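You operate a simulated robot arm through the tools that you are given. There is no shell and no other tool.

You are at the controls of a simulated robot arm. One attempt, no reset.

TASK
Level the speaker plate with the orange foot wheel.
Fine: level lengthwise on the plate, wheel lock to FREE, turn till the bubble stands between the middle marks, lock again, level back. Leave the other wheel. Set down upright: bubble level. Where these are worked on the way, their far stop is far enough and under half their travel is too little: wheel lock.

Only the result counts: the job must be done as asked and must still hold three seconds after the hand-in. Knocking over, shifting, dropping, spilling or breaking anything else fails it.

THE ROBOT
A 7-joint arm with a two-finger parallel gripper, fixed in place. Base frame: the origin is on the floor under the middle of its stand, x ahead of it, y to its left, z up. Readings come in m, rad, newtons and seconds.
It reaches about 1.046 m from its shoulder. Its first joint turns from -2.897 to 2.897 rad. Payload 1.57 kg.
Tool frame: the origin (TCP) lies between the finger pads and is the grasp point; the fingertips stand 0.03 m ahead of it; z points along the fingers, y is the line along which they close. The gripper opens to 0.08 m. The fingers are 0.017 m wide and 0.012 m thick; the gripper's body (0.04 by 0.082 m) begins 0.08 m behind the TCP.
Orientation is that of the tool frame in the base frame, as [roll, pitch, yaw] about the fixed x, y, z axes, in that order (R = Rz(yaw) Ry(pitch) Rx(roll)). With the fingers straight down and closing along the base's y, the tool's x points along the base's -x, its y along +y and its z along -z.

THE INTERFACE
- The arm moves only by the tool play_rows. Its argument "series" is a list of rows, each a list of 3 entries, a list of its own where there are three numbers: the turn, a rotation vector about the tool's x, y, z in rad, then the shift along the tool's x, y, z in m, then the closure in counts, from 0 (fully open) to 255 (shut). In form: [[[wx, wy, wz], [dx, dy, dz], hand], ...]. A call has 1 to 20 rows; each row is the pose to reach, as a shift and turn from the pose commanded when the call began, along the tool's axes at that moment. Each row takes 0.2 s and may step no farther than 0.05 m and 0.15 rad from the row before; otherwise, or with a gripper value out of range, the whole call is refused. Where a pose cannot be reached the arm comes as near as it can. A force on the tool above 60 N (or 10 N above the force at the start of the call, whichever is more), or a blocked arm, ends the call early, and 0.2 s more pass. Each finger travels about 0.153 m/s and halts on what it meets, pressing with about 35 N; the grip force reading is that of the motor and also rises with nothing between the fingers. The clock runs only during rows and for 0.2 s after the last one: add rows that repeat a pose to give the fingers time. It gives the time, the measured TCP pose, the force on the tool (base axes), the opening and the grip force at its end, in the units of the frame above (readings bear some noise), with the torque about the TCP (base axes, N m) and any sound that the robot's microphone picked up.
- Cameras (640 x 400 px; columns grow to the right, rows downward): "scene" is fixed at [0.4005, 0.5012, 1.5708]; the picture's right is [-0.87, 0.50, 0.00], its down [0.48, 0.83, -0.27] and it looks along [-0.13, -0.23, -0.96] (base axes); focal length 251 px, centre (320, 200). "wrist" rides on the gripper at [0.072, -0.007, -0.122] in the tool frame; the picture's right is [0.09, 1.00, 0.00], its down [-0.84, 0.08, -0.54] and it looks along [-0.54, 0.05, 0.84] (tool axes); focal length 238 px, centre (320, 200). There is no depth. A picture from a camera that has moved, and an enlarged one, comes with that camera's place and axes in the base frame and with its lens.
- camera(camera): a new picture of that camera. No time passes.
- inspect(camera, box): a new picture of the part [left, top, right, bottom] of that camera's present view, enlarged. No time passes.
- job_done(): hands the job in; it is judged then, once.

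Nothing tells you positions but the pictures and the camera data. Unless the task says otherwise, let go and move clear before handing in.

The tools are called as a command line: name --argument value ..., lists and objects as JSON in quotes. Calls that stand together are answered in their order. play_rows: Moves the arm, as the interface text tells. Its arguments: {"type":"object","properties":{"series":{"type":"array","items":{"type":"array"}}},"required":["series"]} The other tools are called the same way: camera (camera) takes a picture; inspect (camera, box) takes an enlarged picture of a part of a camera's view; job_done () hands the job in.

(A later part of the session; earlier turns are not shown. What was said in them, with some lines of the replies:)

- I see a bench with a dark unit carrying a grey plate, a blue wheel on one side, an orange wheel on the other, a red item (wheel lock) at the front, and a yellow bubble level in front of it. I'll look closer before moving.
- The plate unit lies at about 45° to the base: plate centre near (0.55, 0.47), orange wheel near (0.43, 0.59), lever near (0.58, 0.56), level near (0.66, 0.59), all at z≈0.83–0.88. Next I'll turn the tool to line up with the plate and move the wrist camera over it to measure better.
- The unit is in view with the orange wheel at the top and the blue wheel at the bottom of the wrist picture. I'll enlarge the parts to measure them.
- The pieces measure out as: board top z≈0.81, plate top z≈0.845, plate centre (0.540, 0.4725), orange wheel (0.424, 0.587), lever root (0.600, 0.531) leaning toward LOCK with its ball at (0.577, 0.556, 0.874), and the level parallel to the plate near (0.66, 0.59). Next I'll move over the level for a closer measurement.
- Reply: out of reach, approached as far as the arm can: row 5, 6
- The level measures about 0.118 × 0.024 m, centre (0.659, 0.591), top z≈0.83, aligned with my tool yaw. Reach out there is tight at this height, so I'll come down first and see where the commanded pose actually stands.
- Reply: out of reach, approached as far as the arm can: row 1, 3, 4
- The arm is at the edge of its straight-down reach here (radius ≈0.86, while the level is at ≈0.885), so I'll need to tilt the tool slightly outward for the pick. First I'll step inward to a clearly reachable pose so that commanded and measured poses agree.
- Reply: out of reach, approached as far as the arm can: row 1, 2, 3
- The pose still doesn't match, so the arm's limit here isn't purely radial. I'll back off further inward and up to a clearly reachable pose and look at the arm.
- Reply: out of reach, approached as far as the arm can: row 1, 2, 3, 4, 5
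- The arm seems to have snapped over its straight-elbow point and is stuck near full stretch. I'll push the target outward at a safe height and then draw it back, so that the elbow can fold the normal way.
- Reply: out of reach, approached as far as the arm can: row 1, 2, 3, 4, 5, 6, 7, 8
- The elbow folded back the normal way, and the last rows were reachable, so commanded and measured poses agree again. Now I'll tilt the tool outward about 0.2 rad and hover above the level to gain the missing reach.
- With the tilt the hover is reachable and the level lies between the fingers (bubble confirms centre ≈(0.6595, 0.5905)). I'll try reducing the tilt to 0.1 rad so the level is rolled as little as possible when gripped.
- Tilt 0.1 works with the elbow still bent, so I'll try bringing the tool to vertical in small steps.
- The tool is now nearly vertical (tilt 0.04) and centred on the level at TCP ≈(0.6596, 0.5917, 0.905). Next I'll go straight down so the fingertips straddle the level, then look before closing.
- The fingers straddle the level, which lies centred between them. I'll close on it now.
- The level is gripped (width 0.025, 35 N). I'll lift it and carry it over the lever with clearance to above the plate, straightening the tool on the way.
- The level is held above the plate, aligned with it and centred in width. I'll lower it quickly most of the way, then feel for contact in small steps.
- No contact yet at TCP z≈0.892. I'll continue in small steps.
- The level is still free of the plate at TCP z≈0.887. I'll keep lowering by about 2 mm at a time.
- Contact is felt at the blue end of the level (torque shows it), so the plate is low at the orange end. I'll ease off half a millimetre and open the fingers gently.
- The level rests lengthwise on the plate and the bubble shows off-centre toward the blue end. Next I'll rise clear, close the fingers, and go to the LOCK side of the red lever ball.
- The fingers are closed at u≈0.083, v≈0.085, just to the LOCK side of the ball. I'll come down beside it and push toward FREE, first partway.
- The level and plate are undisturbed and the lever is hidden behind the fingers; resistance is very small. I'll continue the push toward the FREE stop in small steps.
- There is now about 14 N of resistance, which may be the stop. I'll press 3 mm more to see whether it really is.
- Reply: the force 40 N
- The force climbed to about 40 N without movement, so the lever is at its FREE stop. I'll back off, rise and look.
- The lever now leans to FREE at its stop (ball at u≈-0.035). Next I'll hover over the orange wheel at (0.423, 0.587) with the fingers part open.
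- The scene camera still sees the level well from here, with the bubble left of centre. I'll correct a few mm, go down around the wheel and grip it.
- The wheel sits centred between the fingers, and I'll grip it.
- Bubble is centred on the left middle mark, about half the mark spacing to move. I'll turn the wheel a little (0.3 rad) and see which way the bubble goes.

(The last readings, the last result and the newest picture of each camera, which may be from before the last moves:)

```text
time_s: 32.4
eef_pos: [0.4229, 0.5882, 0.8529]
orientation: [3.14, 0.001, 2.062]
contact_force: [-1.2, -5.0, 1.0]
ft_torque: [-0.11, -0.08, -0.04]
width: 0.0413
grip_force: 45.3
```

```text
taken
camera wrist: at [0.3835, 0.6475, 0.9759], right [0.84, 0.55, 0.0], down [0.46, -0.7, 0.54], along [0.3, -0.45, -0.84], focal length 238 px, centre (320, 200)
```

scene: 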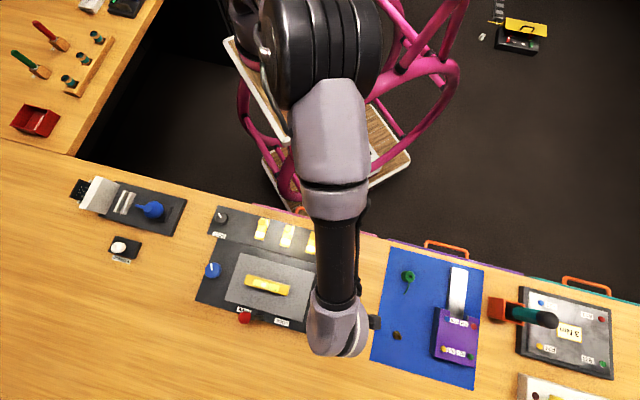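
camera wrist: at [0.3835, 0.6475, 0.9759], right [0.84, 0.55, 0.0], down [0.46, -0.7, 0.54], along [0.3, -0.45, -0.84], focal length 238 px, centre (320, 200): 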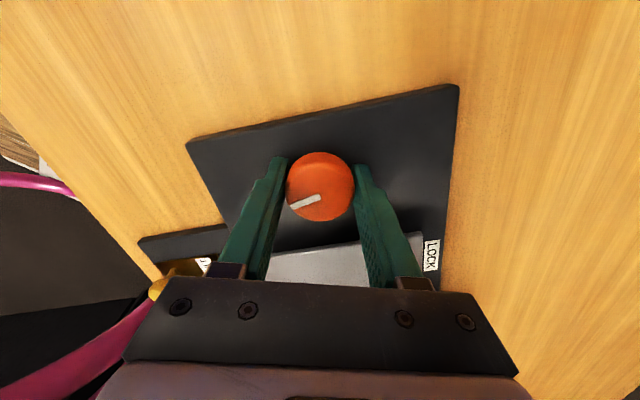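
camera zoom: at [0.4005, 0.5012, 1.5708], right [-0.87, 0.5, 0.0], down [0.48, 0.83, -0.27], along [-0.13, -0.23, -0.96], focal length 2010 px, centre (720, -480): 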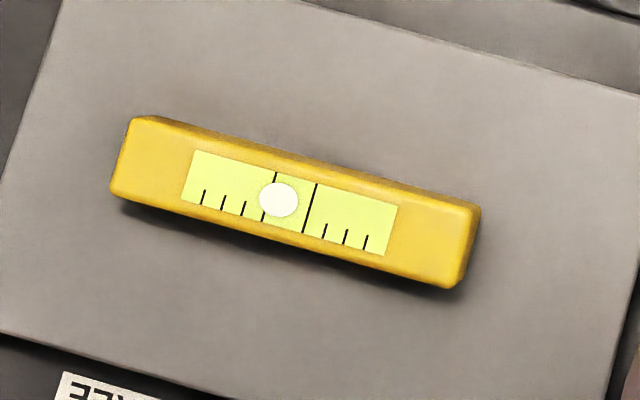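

Turning this way (clockwise from above) moves the bubble the right way, about 10 px of the 21 needed. I'll turn another 0.3 rad.

play_rows --series '[[[0, 0, 0.1], [0, 0, 0], 160], [[0, 0, 0.2], [0, 0, 0], 160], [[0, 0, 0.3], [0, 0, 0], 160], [[0, 0, 0.3], [0, 0, 0], 160]]'

inspect --camera "scene" --box '[250, 270, 290, 300]'

inspect --camera "scene" --box '[230, 260, 310, 310]'

```text
time_s: 33.4
eef_pos: [0.4232, 0.5875, 0.8518]
orientation: [-3.141, 0.004, 1.76]
contact_force: [4.0, -1.3, -10.4]
ft_torque: [0.38, -0.13, 0.01]
width: 0.0412
grip_force: 44.9
```

```text
13.33 times, centred on (270, 285) of scene
camera zoom: at [0.4005, 0.5012, 1.5708], right [-0.87, 0.5, 0.0], down [0.48, 0.83, -0.27], along [-0.13, -0.23, -0.96], focal length 3350 px, centre (987, -933)
```

zoom: 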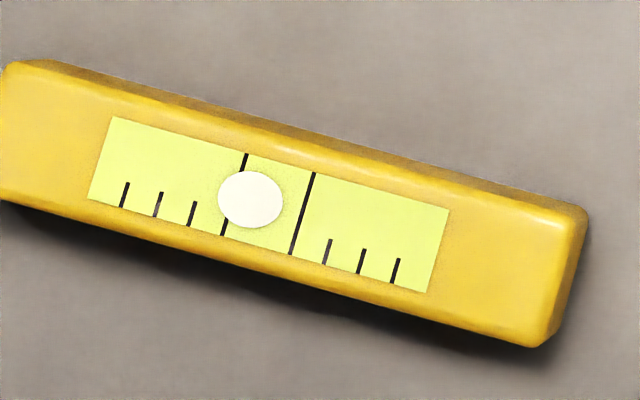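

```text
8.00 times, centred on (270, 285) of scene
camera zoom: at [0.4005, 0.5012, 1.5708], right [-0.87, 0.5, 0.0], down [0.48, 0.83, -0.27], along [-0.13, -0.23, -0.96], focal length 2010 px, centre (720, -480)
```

zoom: 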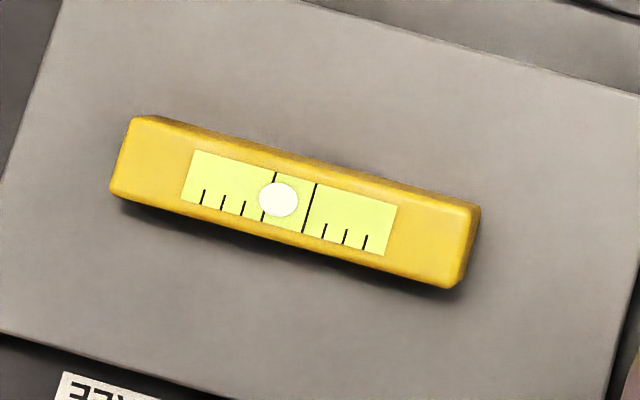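

The bubble did not move in the second turn; I need to see whether the wheel still followed the fingers.

camera --camera "wrist"

inspect --camera "wrist" --box '[220, 110, 420, 270]'

camera --camera "scene"

```text
taken
camera wrist: at [0.4034, 0.6567, 0.9759], right [0.96, 0.28, 0.0], down [0.23, -0.81, 0.54], along [0.15, -0.52, -0.84], focal length 238 px, centre (320, 200)
```

wrist: 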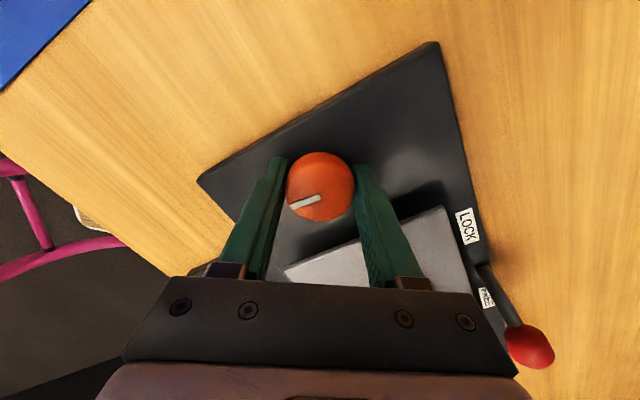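

```text
2.50 times, centred on (320, 190) of wrist
camera zoom: at [0.4034, 0.6567, 0.9759], right [0.96, 0.28, 0.0], down [0.23, -0.81, 0.54], along [0.15, -0.52, -0.84], focal length 596 px, centre (320, 225)
```

zoom: 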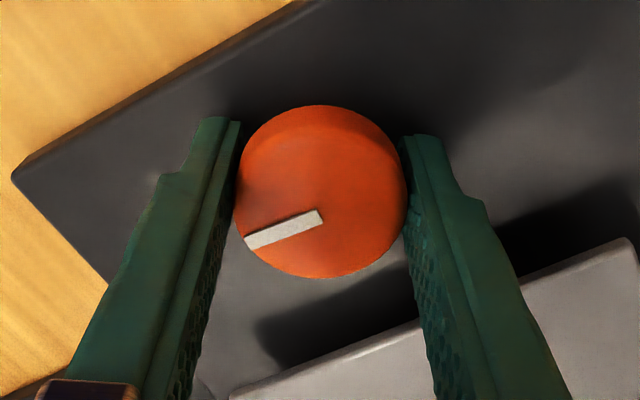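

```text
taken
```

scene: 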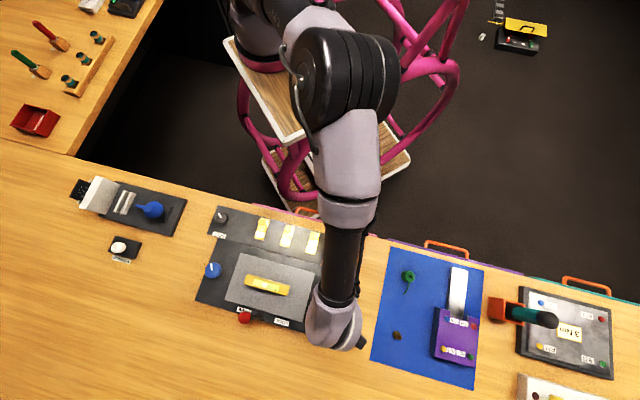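

The wheel did follow the fingers, so I'll wait briefly and read the bubble again in case it settles slowly.

play_rows --series '[[[0, 0, 0], [0, 0, 0], 160], [[0, 0, 0], [0, 0, 0], 160], [[0, 0, 0], [0, 0, 0], 160]]'

inspect --camera "scene" --box '[250, 270, 290, 300]'

```text
time_s: 34.2
eef_pos: [0.4231, 0.5874, 0.8532]
orientation: [3.14, 0.001, 1.762]
contact_force: [5.9, -2.6, -15.0]
ft_torque: [-0.03, -0.05, 0.02]
width: 0.0415
grip_force: 45.0
```

```text
13.33 times, centred on (270, 285) of scene
camera zoom: at [0.4005, 0.5012, 1.5708], right [-0.87, 0.5, 0.0], down [0.48, 0.83, -0.27], along [-0.13, -0.23, -0.96], focal length 3350 px, centre (987, -933)
```

zoom: 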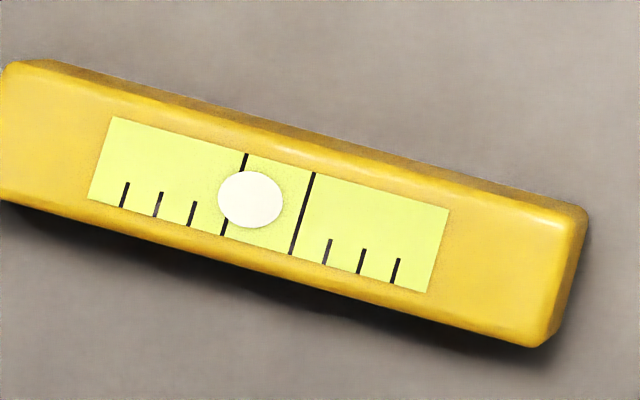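

The bubble is settled, about 40% of the remaining way short of centre. I'll try a small further turn of 0.15 rad and watch it.

play_rows --series '[[[0, 0, 0.05], [0, 0, 0], 160], [[0, 0, 0.1], [0, 0, 0], 160], [[0, 0, 0.15], [0, 0, 0], 160], [[0, 0, 0.15], [0, 0, 0], 160]]'

inspect --camera "scene" --box '[250, 270, 290, 300]'

inspect --camera "wrist" --box '[220, 110, 420, 270]'

```text
time_s: 35.2
eef_pos: [0.4237, 0.5879, 0.853]
orientation: [-3.14, 0.0, 1.611]
contact_force: [3.8, -7.6, -9.2]
ft_torque: [-0.27, 0.06, -0.04]
width: 0.0411
grip_force: 45.0
```

```text
13.33 times, centred on (270, 285) of scene
camera zoom: at [0.4005, 0.5012, 1.5708], right [-0.87, 0.5, 0.0], down [0.48, 0.83, -0.27], along [-0.13, -0.23, -0.96], focal length 3350 px, centre (987, -933)
```

zoom: 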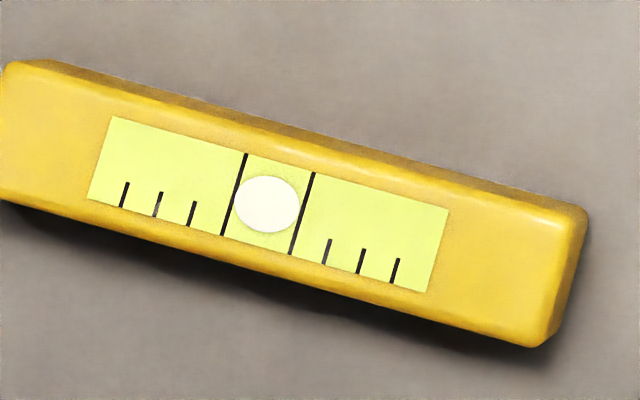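

```text
2.50 times, centred on (320, 190) of wrist
camera zoom: at [0.4141, 0.6589, 0.9759], right [0.99, 0.13, 0.0], down [0.11, -0.83, 0.54], along [0.07, -0.54, -0.84], focal length 596 px, centre (320, 225)
```

zoom: 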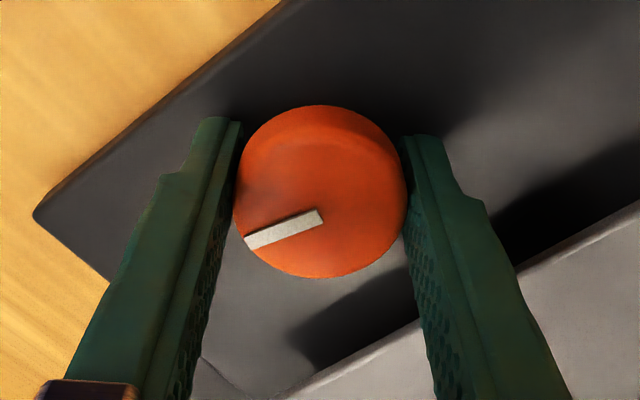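

The bubble now stands in the middle between the two marks. It seems to move in steps, so I'll wait a moment and check that it stays put.

play_rows --series '[[[0, 0, 0], [0, 0, 0], 160], [[0, 0, 0], [0, 0, 0], 160], [[0, 0, 0], [0, 0, 0], 160], [[0, 0, 0], [0, 0, 0], 160]]'

inspect --camera "scene" --box '[250, 270, 290, 300]'

```text
time_s: 36.2
eef_pos: [0.4256, 0.5879, 0.8516]
orientation: [-3.141, -0.001, 1.614]
contact_force: [1.6, -9.6, -9.5]
ft_torque: [-0.16, 0.0, 0.0]
width: 0.0411
grip_force: 44.5
```

```text
13.33 times, centred on (270, 285) of scene
camera zoom: at [0.4005, 0.5012, 1.5708], right [-0.87, 0.5, 0.0], down [0.48, 0.83, -0.27], along [-0.13, -0.23, -0.96], focal length 3350 px, centre (987, -933)
```

zoom: 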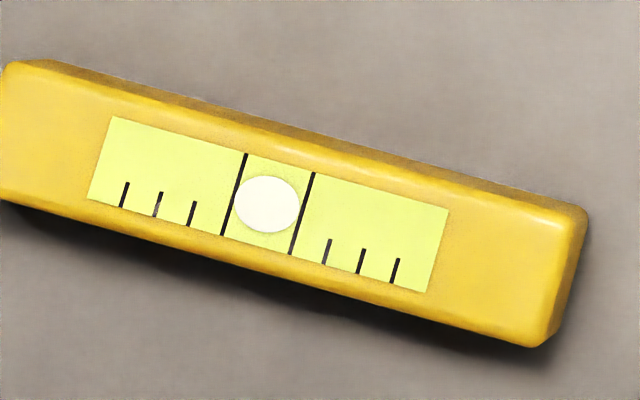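

The bubble stays centred. Since it only just stepped there, I'll turn a touch further (0.1 rad) to sit nearer the middle of that step, and check.

play_rows --series '[[[0, 0, 0.05], [0, 0, 0], 160], [[0, 0, 0.1], [0, 0, 0], 160], [[0, 0, 0.1], [0, 0, 0], 160]]'

inspect --camera "scene" --box '[250, 270, 290, 300]'

```text
time_s: 37.0
eef_pos: [0.4246, 0.5875, 0.8525]
orientation: [-3.141, 0.001, 1.511]
contact_force: [-1.3, -19.5, -0.6]
ft_torque: [-0.6, 0.14, -0.01]
width: 0.0415
grip_force: 44.6
```

```text
13.33 times, centred on (270, 285) of scene
camera zoom: at [0.4005, 0.5012, 1.5708], right [-0.87, 0.5, 0.0], down [0.48, 0.83, -0.27], along [-0.13, -0.23, -0.96], focal length 3350 px, centre (987, -933)
```

zoom: 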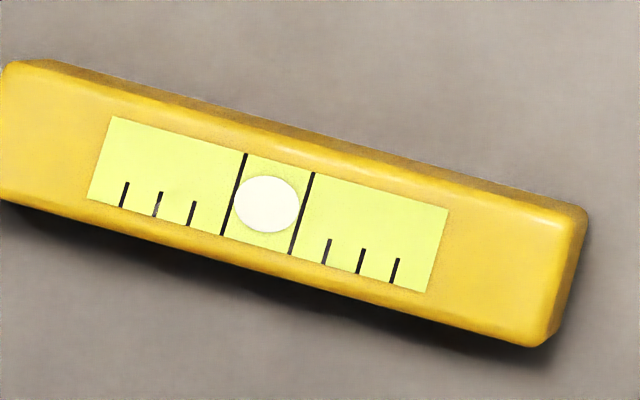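

The bubble remains centred. Now I'll release the wheel gently and rise straight up, then read the bubble again.

play_rows --series '[[[0, 0, 0], [0, 0, 0], 110], [[0, 0, 0], [0, 0, 0], 75], [[0, 0, 0], [0, 0, 0], 70], [[0, 0, 0], [0, 0, -0.03], 70], [[0, 0, 0], [0, 0, -0.07], 70], [[0, 0, 0], [0, 0, -0.11], 70], [[0, 0, 0], [0, 0, -0.11], 70]]'

inspect --camera "scene" --box '[250, 270, 290, 300]'

camera --camera "wrist"

camera --camera "scene"

```text
time_s: 38.6
eef_pos: [0.4259, 0.5869, 0.9609]
orientation: [3.141, -0.001, 1.514]
contact_force: [-0.6, -0.5, 0.1]
ft_torque: [0.0, 0.01, -0.02]
width: 0.0579
grip_force: 0.1
```

```text
13.33 times, centred on (270, 285) of scene
camera zoom: at [0.4005, 0.5012, 1.5708], right [-0.87, 0.5, 0.0], down [0.48, 0.83, -0.27], along [-0.13, -0.23, -0.96], focal length 3350 px, centre (987, -933)
```

zoom: 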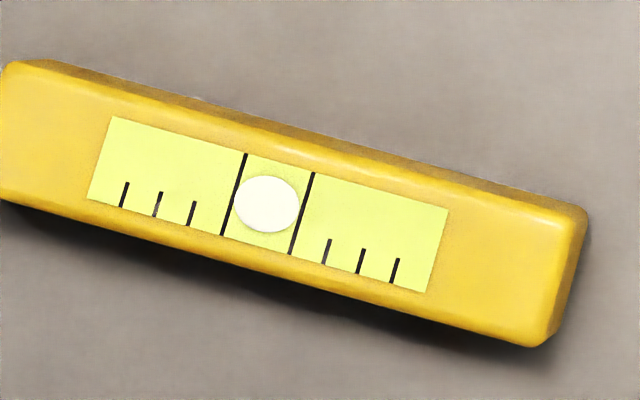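

```text
taken
camera wrist: at [0.4227, 0.6588, 1.0846], right [1.0, 0.03, 0.0], down [0.03, -0.84, 0.54], along [0.02, -0.54, -0.84], focal length 238 px, centre (320, 200)
```

wrist: 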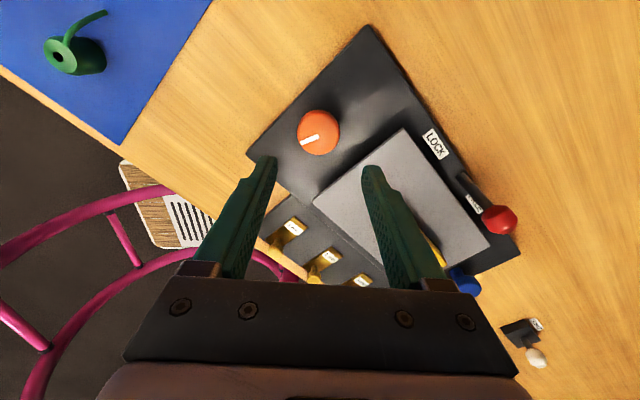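

```text
taken
```

scene: 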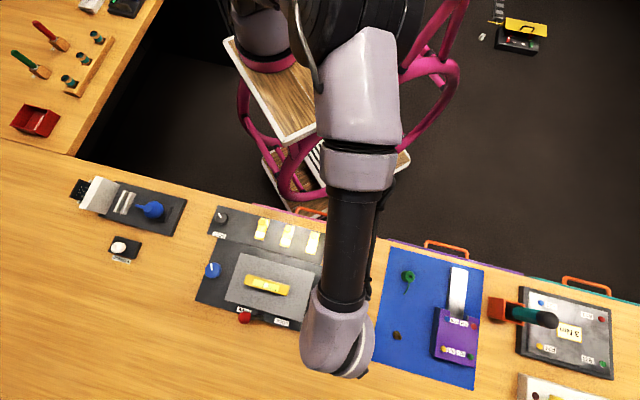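

The bubble stays centred after release. Now I'll go round to the FREE side of the lever with closed fingers to push it back to LOCK.

play_rows --series '[[[0, 0, -0.10625], [-0.01274, 0.03066, -0.01], 255], [[0, 0, -0.2125], [-0.02548, 0.06132, -0.02], 255], [[0, 0, -0.31875], [-0.03821, 0.09199, -0.02], 255], [[0, 0, -0.425], [-0.05095, 0.12265, -0.02], 255], [[0, 0, -0.53125], [-0.06369, 0.15331, -0.02], 255], [[0, 0, -0.6375], [-0.07643, 0.18398, -0.02], 255], [[0, 0, -0.74375], [-0.08916, 0.21464, -0.02], 255], [[0, 0, -0.85], [-0.1019, 0.2453, -0.02], 255], [[0, 0, -0.85], [-0.1019, 0.2453, -0.02], 255]]'

camera --camera "wrist"

camera --camera "scene"

```text
time_s: 40.6
eef_pos: [0.6641, 0.4719, 0.9817]
orientation: [-3.141, 0.0, 2.362]
contact_force: [-0.1, -1.1, -0.1]
ft_torque: [0.01, 0.01, 0.0]
width: 0.0
grip_force: 21.3
```

```text
taken
camera wrist: at [0.6079, 0.5179, 1.1051], right [0.63, 0.77, 0.0], down [0.65, -0.53, 0.54], along [0.42, -0.34, -0.84], focal length 238 px, centre (320, 200)
```

wrist: 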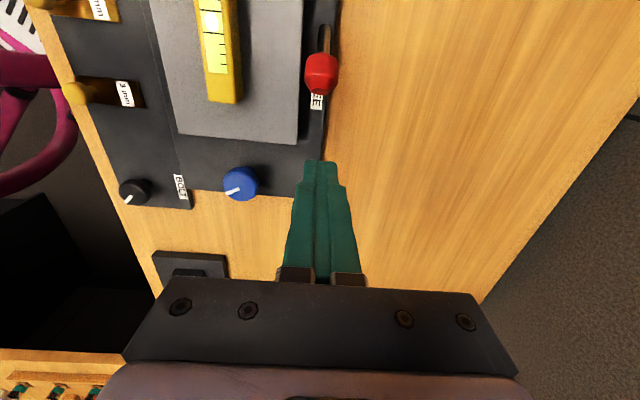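

```text
taken
```

scene: 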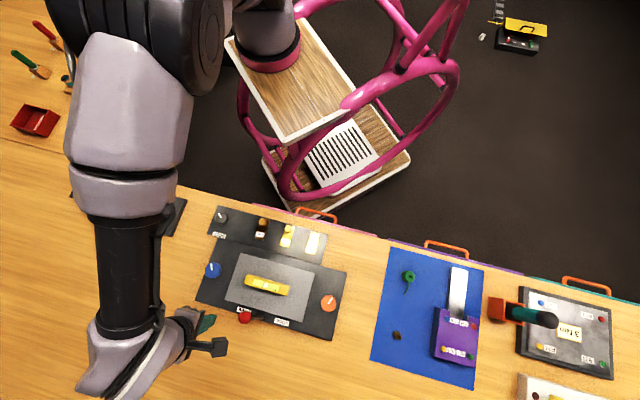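

The fingers are on the FREE side (u≈-0.088) in line with the lever. I'll descend and push toward LOCK, leaving the last bit for small steps.

play_rows --series '[[[0, 0, 0], [0, -0.001, 0.03], 255], [[0, 0, 0], [0, -0.001, 0.065], 255], [[0, 0, 0], [0, -0.001, 0.096], 255], [[0, 0, 0], [0.015, -0.001, 0.096], 255], [[0, 0, 0], [0.03, -0.001, 0.096], 255], [[0, 0, 0], [0.042, -0.001, 0.096], 255], [[0, 0, 0], [0.052, -0.001, 0.096], 255], [[0, 0, 0], [0.062, -0.001, 0.096], 255], [[0, 0, 0], [0.072, -0.001, 0.096], 255], [[0, 0, 0], [0.08, -0.001, 0.096], 255], [[0, 0, 0], [0.087, -0.001, 0.096], 255], [[0, 0, 0], [0.091, -0.001, 0.096], 255]]'

inspect --camera "scene" --box '[210, 250, 310, 350]'

camera --camera "wrist"

```text
time_s: 43.2
eef_pos: [0.5969, 0.5351, 0.8859]
orientation: [3.141, 0.0, 2.36]
contact_force: [0.4, -0.5, 0.1]
ft_torque: [-0.02, 0.02, -0.02]
width: 0.0
grip_force: 20.9
```

```text
4.00 times, centred on (260, 300) of scene
camera zoom: at [0.4005, 0.5012, 1.5708], right [-0.87, 0.5, 0.0], down [0.48, 0.83, -0.27], along [-0.13, -0.23, -0.96], focal length 1005 px, centre (560, -200)
```

zoom: 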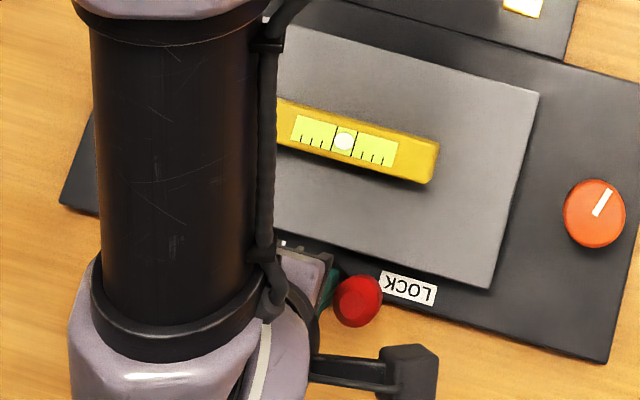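

```text
taken
camera wrist: at [0.5413, 0.5802, 1.0099], right [0.63, 0.77, 0.0], down [0.65, -0.53, 0.54], along [0.42, -0.34, -0.84], focal length 238 px, centre (320, 200)
```

wrist: 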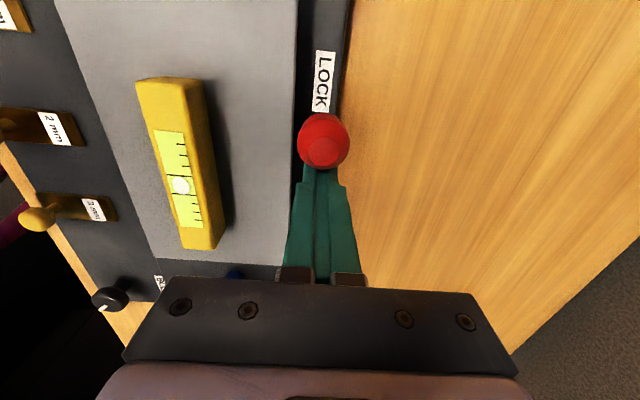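

The ball is almost back at its LOCK position (u≈0.030), bubble still central. I'll finish the push in small steps until I feel the stop.

play_rows --series '[[[0, 0, 0], [0.002, 0, 0], 255], [[0, 0, 0], [0.004, 0, 0], 255], [[0, 0, 0], [0.006, 0, 0], 255], [[0, 0, 0], [0.006, 0, 0], 255]]'

inspect --camera "scene" --box '[250, 270, 290, 300]'

```text
time_s: 44.2
eef_pos: [0.5953, 0.5361, 0.8872]
orientation: [3.141, 0.001, 2.361]
contact_force: [8.7, -9.1, 0.7]
ft_torque: [-0.25, -0.21, -0.04]
width: 0.0001
grip_force: 21.4
```

```text
13.33 times, centred on (270, 285) of scene
camera zoom: at [0.4005, 0.5012, 1.5708], right [-0.87, 0.5, 0.0], down [0.48, 0.83, -0.27], along [-0.13, -0.23, -0.96], focal length 3350 px, centre (987, -933)
```

zoom: 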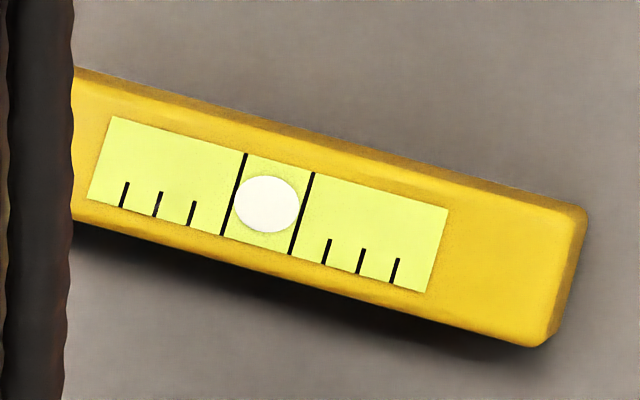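

About 12.6 N of resistance at the same relative place as the other stop. I'll press 2 mm more to confirm.

play_rows --series '[[[0, 0, 0], [0.001, 0, 0], 255], [[0, 0, 0], [0.0025, 0, 0], 255], [[0, 0, 0], [0.0025, 0, 0], 255]]'

```text
time_s: 45.0
eef_pos: [0.5942, 0.5369, 0.8864]
orientation: [-3.141, 0.005, 2.36]
contact_force: [19.5, -31.8, 9.1]
ft_torque: [-0.98, -0.44, 0.0]
width: 0.0
grip_force: 21.1
```

About 37 N with no movement: the lever is at the LOCK stop. I'll back off, rise, and go above the level to pick it up.

play_rows --series '[[[0, 0, 0], [-0.012, 0, 0], 255], [[0, 0, 0], [-0.03, 0, 0], 255], [[0, 0, 0], [-0.03, 0, -0.04], 255], [[0, 0, 0], [-0.03, 0, -0.083], 255], [[0, 0, 0], [-0.025, -0.03, -0.09], 110], [[0, 0, 0], [-0.0204, -0.065, -0.09], 110], [[0, 0, 0], [-0.0204, -0.0884, -0.09], 110], [[0, 0, 0], [-0.0204, -0.0884, -0.09], 110]]'

camera --camera "wrist"

camera --camera "scene"

inspect --camera "wrist" --box '[220, 20, 480, 280]'

```text
time_s: 46.8
eef_pos: [0.5404, 0.4628, 0.9799]
orientation: [-3.139, 0.002, 2.362]
contact_force: [0.3, 0.0, 0.2]
ft_torque: [-0.04, 0.01, -0.01]
width: 0.0455
grip_force: 0.0
```

```text
taken
camera wrist: at [0.4845, 0.5085, 1.1029], right [0.63, 0.77, 0.0], down [0.65, -0.53, 0.54], along [0.42, -0.34, -0.84], focal length 238 px, centre (320, 200)
```

wrist: 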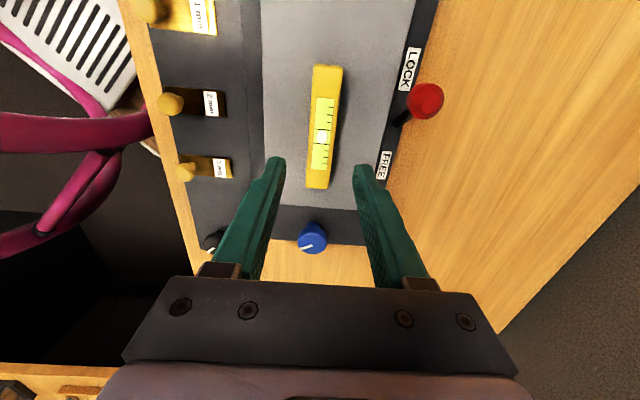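

```text
taken
```

scene: 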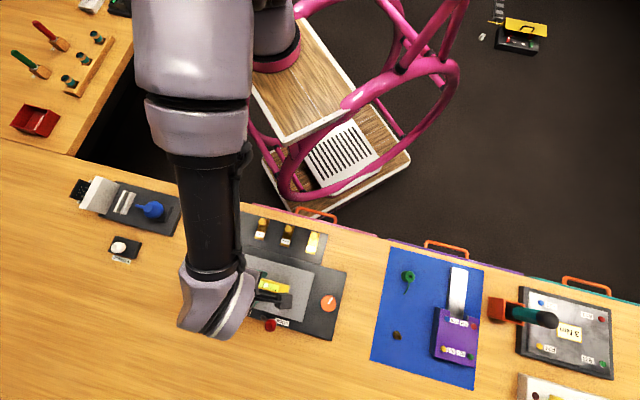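

```text
1.54 times, centred on (350, 150) of wrist
camera zoom: at [0.4845, 0.5085, 1.1029], right [0.63, 0.77, 0.0], down [0.65, -0.53, 0.54], along [0.42, -0.34, -0.84], focal length 367 px, centre (274, 277)
```

zoom: 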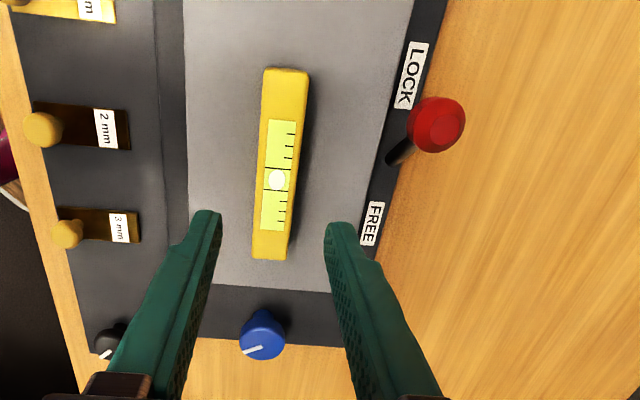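

The lever is back at LOCK and the bubble still reads central. Next I'll descend around the level and grip it as before.

play_rows --series '[[[0, 0, 0], [-0.0027, 0.0018, 0.03], 110], [[0, 0, 0], [-0.0027, 0.0018, 0.06], 110], [[0, 0, 0], [-0.0027, 0.0018, 0.085], 110], [[0, 0, 0], [-0.0027, 0.0018, 0.093], 110], [[0, 0, 0], [-0.0027, 0.0018, 0.093], 110]]'

camera --camera "wrist"

```text
time_s: 48.0
eef_pos: [0.5466, 0.4651, 0.8825]
orientation: [-3.141, 0.0, 2.364]
contact_force: [-0.7, 0.4, -0.6]
ft_torque: [-0.03, -0.02, 0.03]
width: 0.0455
grip_force: 0.1
```

```text
taken
camera wrist: at [0.4906, 0.51, 1.0075], right [0.63, 0.77, 0.0], down [0.65, -0.53, 0.54], along [0.42, -0.34, -0.84], focal length 238 px, centre (320, 200)
```

wrist: 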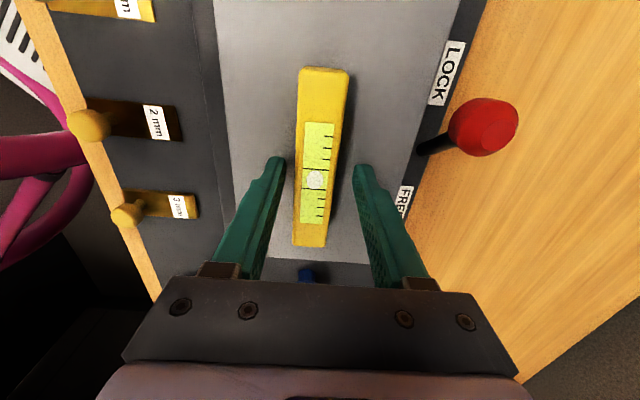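

The level is between the fingers, about 3 mm off to one side, so I'll correct that and close.

play_rows --series '[[[0, 0, 0], [-0.0026, -0.0029, -0.002], 110], [[0, 0, 0], [-0.0026, -0.0029, -0.002], 150], [[0, 0, 0], [-0.0026, -0.0029, -0.002], 255], [[0, 0, 0], [-0.0026, -0.0029, -0.002], 255]]'

camera --camera "wrist"

```text
time_s: 49.0
eef_pos: [0.5458, 0.4609, 0.8861]
orientation: [3.14, 0.0, 2.363]
contact_force: [1.1, -0.5, -0.3]
ft_torque: [0.01, -0.03, 0.03]
width: 0.0249
grip_force: 35.1
```

```text
taken
camera wrist: at [0.4901, 0.5059, 1.009], right [0.63, 0.77, 0.0], down [0.65, -0.53, 0.54], along [0.42, -0.34, -0.84], focal length 238 px, centre (320, 200)
```

wrist: 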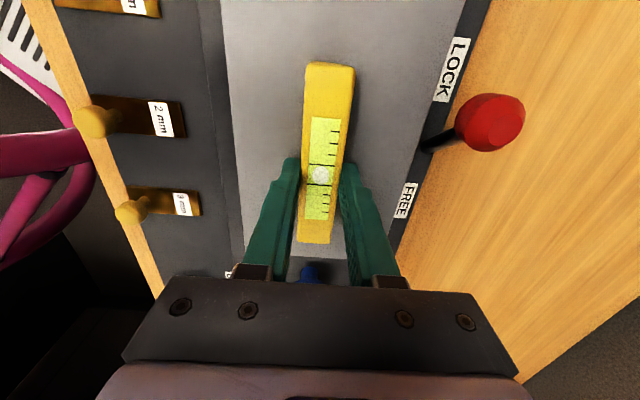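

The level is firmly gripped (0.025, 35 N). I'll lift it, carry it back over the lever by the same route, and hover above its original place.

play_rows --series '[[[0, 0, 0], [0, 0, -0.015], 255], [[0, 0, 0], [0, 0, -0.04], 255], [[0, 0, 0], [0, 0, -0.0755], 255], [[0, 0, 0], [0.002, 0.04, -0.0755], 255], [[0, 0, 0], [0.004, 0.08, -0.0755], 255], [[-0.02, 0, 0], [0.0074, 0.118, -0.0705], 255], [[-0.04, 0, 0], [0.0074, 0.148, -0.0455], 255], [[-0.04, 0, 0], [0.0074, 0.1734, -0.018], 255], [[-0.04, 0, 0], [0.0074, 0.1734, -0.018], 255]]'

camera --camera "wrist"

camera --camera "scene"

```text
time_s: 51.0
eef_pos: [0.6636, 0.5879, 0.9034]
orientation: [3.102, -0.001, 2.361]
contact_force: [0.2, -0.4, -1.6]
ft_torque: [-0.01, -0.01, -0.03]
width: 0.0253
grip_force: 34.8
```

```text
taken
camera wrist: at [0.6033, 0.6305, 1.0259], right [0.63, 0.77, 0.04], down [0.63, -0.55, 0.54], along [0.44, -0.32, -0.84], focal length 238 px, centre (320, 200)
```

wrist: 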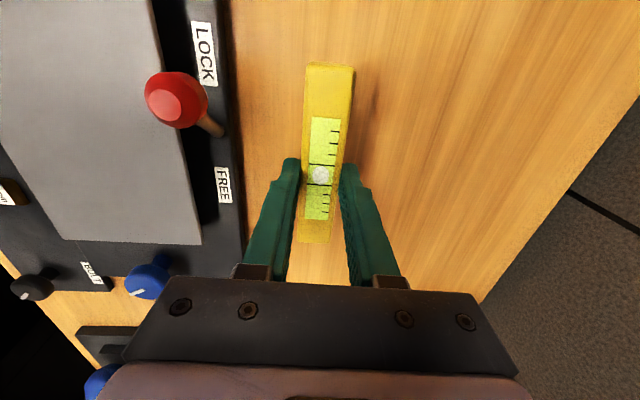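

```text
taken
```

scene: 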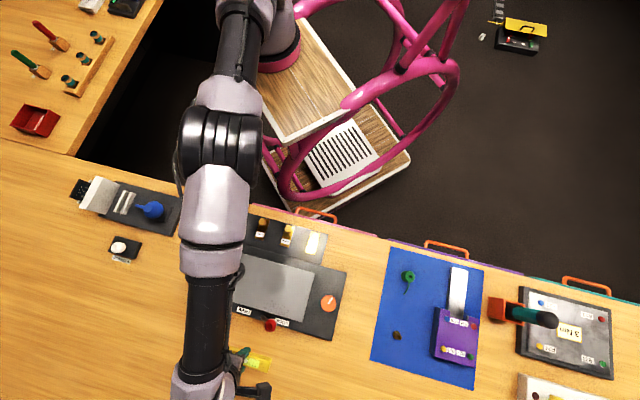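

The level hovers above its original place (TCP ≈ (0.663, 0.588), 0.904). I'll lower it most of the way, then feel for the table.

play_rows --series '[[[0, 0, 0], [0, -0.0008, 0.02], 255], [[0, 0, 0], [0, -0.0016, 0.04], 255], [[0, 0, 0], [0, -0.0022, 0.055], 255], [[0, 0, 0], [0, -0.0023, 0.057], 255], [[0, 0, 0], [0, -0.0023, 0.057], 255]]'

```text
time_s: 52.2
eef_pos: [0.662, 0.5881, 0.8464]
orientation: [3.1, 0.0, 2.363]
contact_force: [0.3, 0.6, -1.7]
ft_torque: [0.01, -0.02, 0.01]
width: 0.0251
grip_force: 35.0
```

play_rows --series '[[[0, 0, 0], [0, 0, 0.0012], 255], [[0, 0, 0], [0, -0.0001, 0.0025], 255], [[0, 0, 0], [0, -0.0001, 0.0025], 255]]'

```text
time_s: 53.0
eef_pos: [0.6632, 0.5885, 0.8434]
orientation: [3.1, 0.0, 2.363]
contact_force: [0.1, -0.6, -1.1]
ft_torque: [0.01, -0.02, 0.0]
width: 0.0252
grip_force: 35.2
```

No table contact yet at TCP z≈0.8445. I'll keep going in small steps.

play_rows --series '[[[0, 0, 0], [0, 0, 0.0008], 255], [[0, 0, 0], [0, -0.0001, 0.0016], 255], [[0, 0, 0], [0, -0.0001, 0.0016], 255]]'

```text
time_s: 53.8
eef_pos: [0.6634, 0.5898, 0.8423]
orientation: [3.102, -0.001, 2.362]
contact_force: [-0.6, 0.5, -1.0]
ft_torque: [0.0, 0.01, 0.0]
width: 0.025
grip_force: 34.8
```

play_rows --series '[[[0, 0, 0], [0, 0, 0.0008], 255], [[0, 0, 0], [0, -0.0001, 0.0016], 255], [[0, 0, 0], [0, -0.0001, 0.0016], 255]]'

```text
time_s: 54.6
eef_pos: [0.6641, 0.5876, 0.8403]
orientation: [3.104, 0.0, 2.363]
contact_force: [0.9, -0.3, -0.1]
ft_torque: [0.04, 0.02, 0.0]
width: 0.025
grip_force: 35.1
```

The force hints at first touch; one more millimetre to confirm.

play_rows --series '[[[0, 0, 0], [0, 0, 0.0006], 255], [[0, 0, 0], [0, 0, 0.0012], 255], [[0, 0, 0], [0, 0, 0.0012], 255]]'

```text
time_s: 55.4
eef_pos: [0.6646, 0.5882, 0.8406]
orientation: [3.101, 0.001, 2.364]
contact_force: [-1.2, 2.4, 6.7]
ft_torque: [-0.05, 0.06, -0.01]
width: 0.0251
grip_force: 34.8
```

Contact with the table (6.7 N). I'll open the fingers in steps and look before rising.

play_rows --series '[[[0, 0, 0], [0, 0, -0.0003], 170], [[0, 0, 0], [0, 0, -0.0003], 160], [[0, 0, 0], [0, 0, -0.0003], 130], [[0, 0, 0], [0, 0, -0.0003], 110], [[0, 0, 0], [0, 0, -0.0003], 110]]'

camera --camera "wrist"

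```text
time_s: 56.6
eef_pos: [0.6631, 0.5878, 0.8409]
orientation: [3.102, -0.001, 2.365]
contact_force: [-0.4, 0.7, -0.8]
ft_torque: [0.03, 0.02, -0.01]
width: 0.0456
grip_force: 0.0
```

```text
taken
camera wrist: at [0.6042, 0.6293, 0.9636], right [0.63, 0.77, 0.04], down [0.63, -0.55, 0.54], along [0.44, -0.32, -0.84], focal length 238 px, centre (320, 200)
```

wrist: 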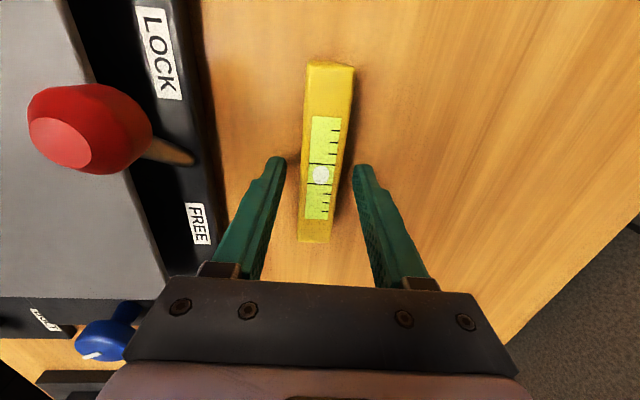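

The level stands on the table, free of the fingers. I'll rise straight up and retreat inward and high, then check everything.

play_rows --series '[[[0, 0, 0], [0, 0.0006, -0.015], 110], [[0, 0, 0], [0, 0.0012, -0.03], 110], [[0, 0, 0], [0, 0.0025, -0.062], 110], [[0, 0, 0], [0, -0.0214, -0.0909], 110], [[0, 0, 0], [0, -0.0504, -0.1171], 110], [[0.02, 0, 0], [0, -0.0951, -0.135], 110], [[0.04, 0, 0], [0.02, -0.1351, -0.155], 110], [[0.04, 0, 0], [0.055, -0.165, -0.165], 110], [[0.04, 0, 0], [0.095, -0.19, -0.175], 110], [[0.04, 0, 0], [0.135, -0.215, -0.185], 110], [[0.04, 0, 0], [0.175, -0.24, -0.195], 110], [[0.04, 0, 0], [0.175, -0.24, -0.195], 110]]'

camera --camera "scene"

camera --camera "wrist"

inspect --camera "scene" --box '[220, 290, 320, 370]'

inspect --camera "scene" --box '[180, 190, 360, 370]'

```text
time_s: 59.2
eef_pos: [0.3645, 0.5309, 1.0228]
orientation: [-3.141, -0.001, 2.363]
contact_force: [0.1, -0.5, -0.4]
ft_torque: [0.0, -0.02, 0.01]
width: 0.0455
grip_force: 0.0
```

```text
taken
```

scene: 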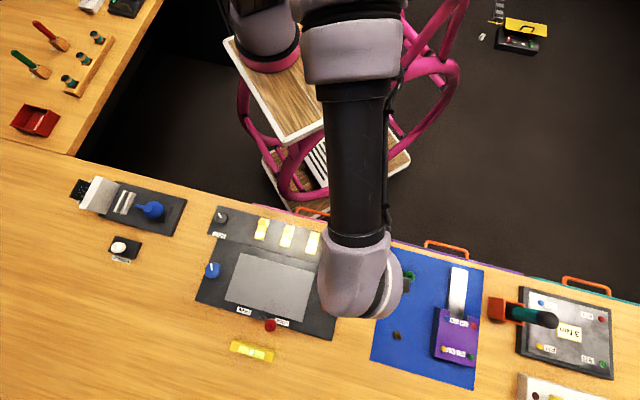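

```text
taken
camera wrist: at [0.3088, 0.5769, 1.1465], right [0.63, 0.77, 0.0], down [0.65, -0.53, 0.54], along [0.42, -0.34, -0.84], focal length 238 px, centre (320, 200)
```

wrist: 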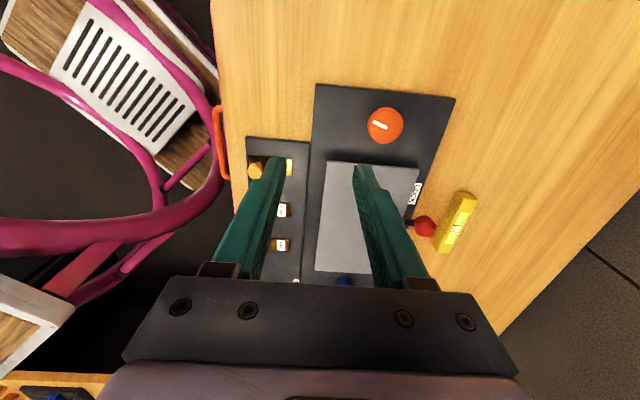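

```text
5.00 times, centred on (270, 330) of scene
camera zoom: at [0.4005, 0.5012, 1.5708], right [-0.87, 0.5, 0.0], down [0.48, 0.83, -0.27], along [-0.13, -0.23, -0.96], focal length 1256 px, centre (570, -450)
```

zoom: 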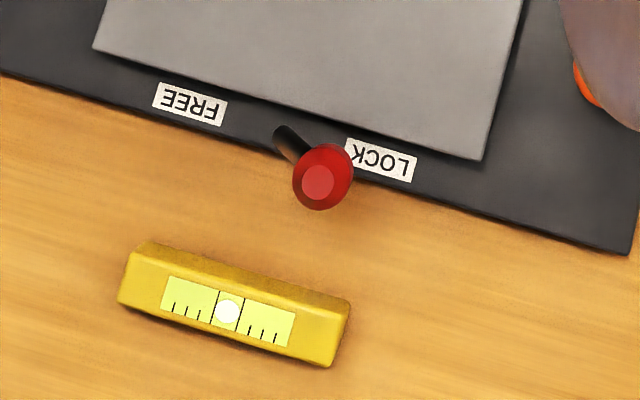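

```text
2.22 times, centred on (270, 280) of scene
camera zoom: at [0.4005, 0.5012, 1.5708], right [-0.87, 0.5, 0.0], down [0.48, 0.83, -0.27], along [-0.13, -0.23, -0.96], focal length 558 px, centre (431, 22)
```

zoom: 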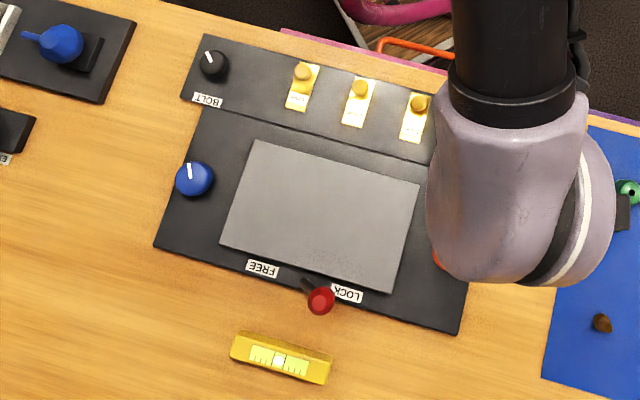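

The level is back on its original spot, upright with the bubble central. The lever is at LOCK, the blue wheel's mark is unchanged, and the arm is clear at z≈1.02, so I'm handing in.

job_done

```text
The job is handed in.
```

The job is handed in, and I haven't seen the judgement. I levelled the speaker plate with the orange wheel: the bubble stood midway between the middle marks before and after I let go of the wheel and after I locked it.

- **Wheel:** I turned the orange wheel about 0.85 rad clockwise, seen from above. The bubble moved in visible steps rather than smoothly, so I went about 0.1 rad past the point where it first centred, to avoid stopping right at the edge of a step.
- **Lock:** I pushed the wheel lock to its FREE stop before turning and back to its LOCK stop afterwards. I confirmed both stops by force, about 40 N and 37 N with no further movement.
- **Bubble level:** It is back on its original spot, upright, within about a millimetre by the camera.
- **Everything else:** The blue wheel's mark is unchanged, nothing else in view has moved, and the gripper is clear.

Early on, the arm over-reached near the bubble level and its elbow flipped past straight. I freed it with a short move at a safe height, and it touched nothing.
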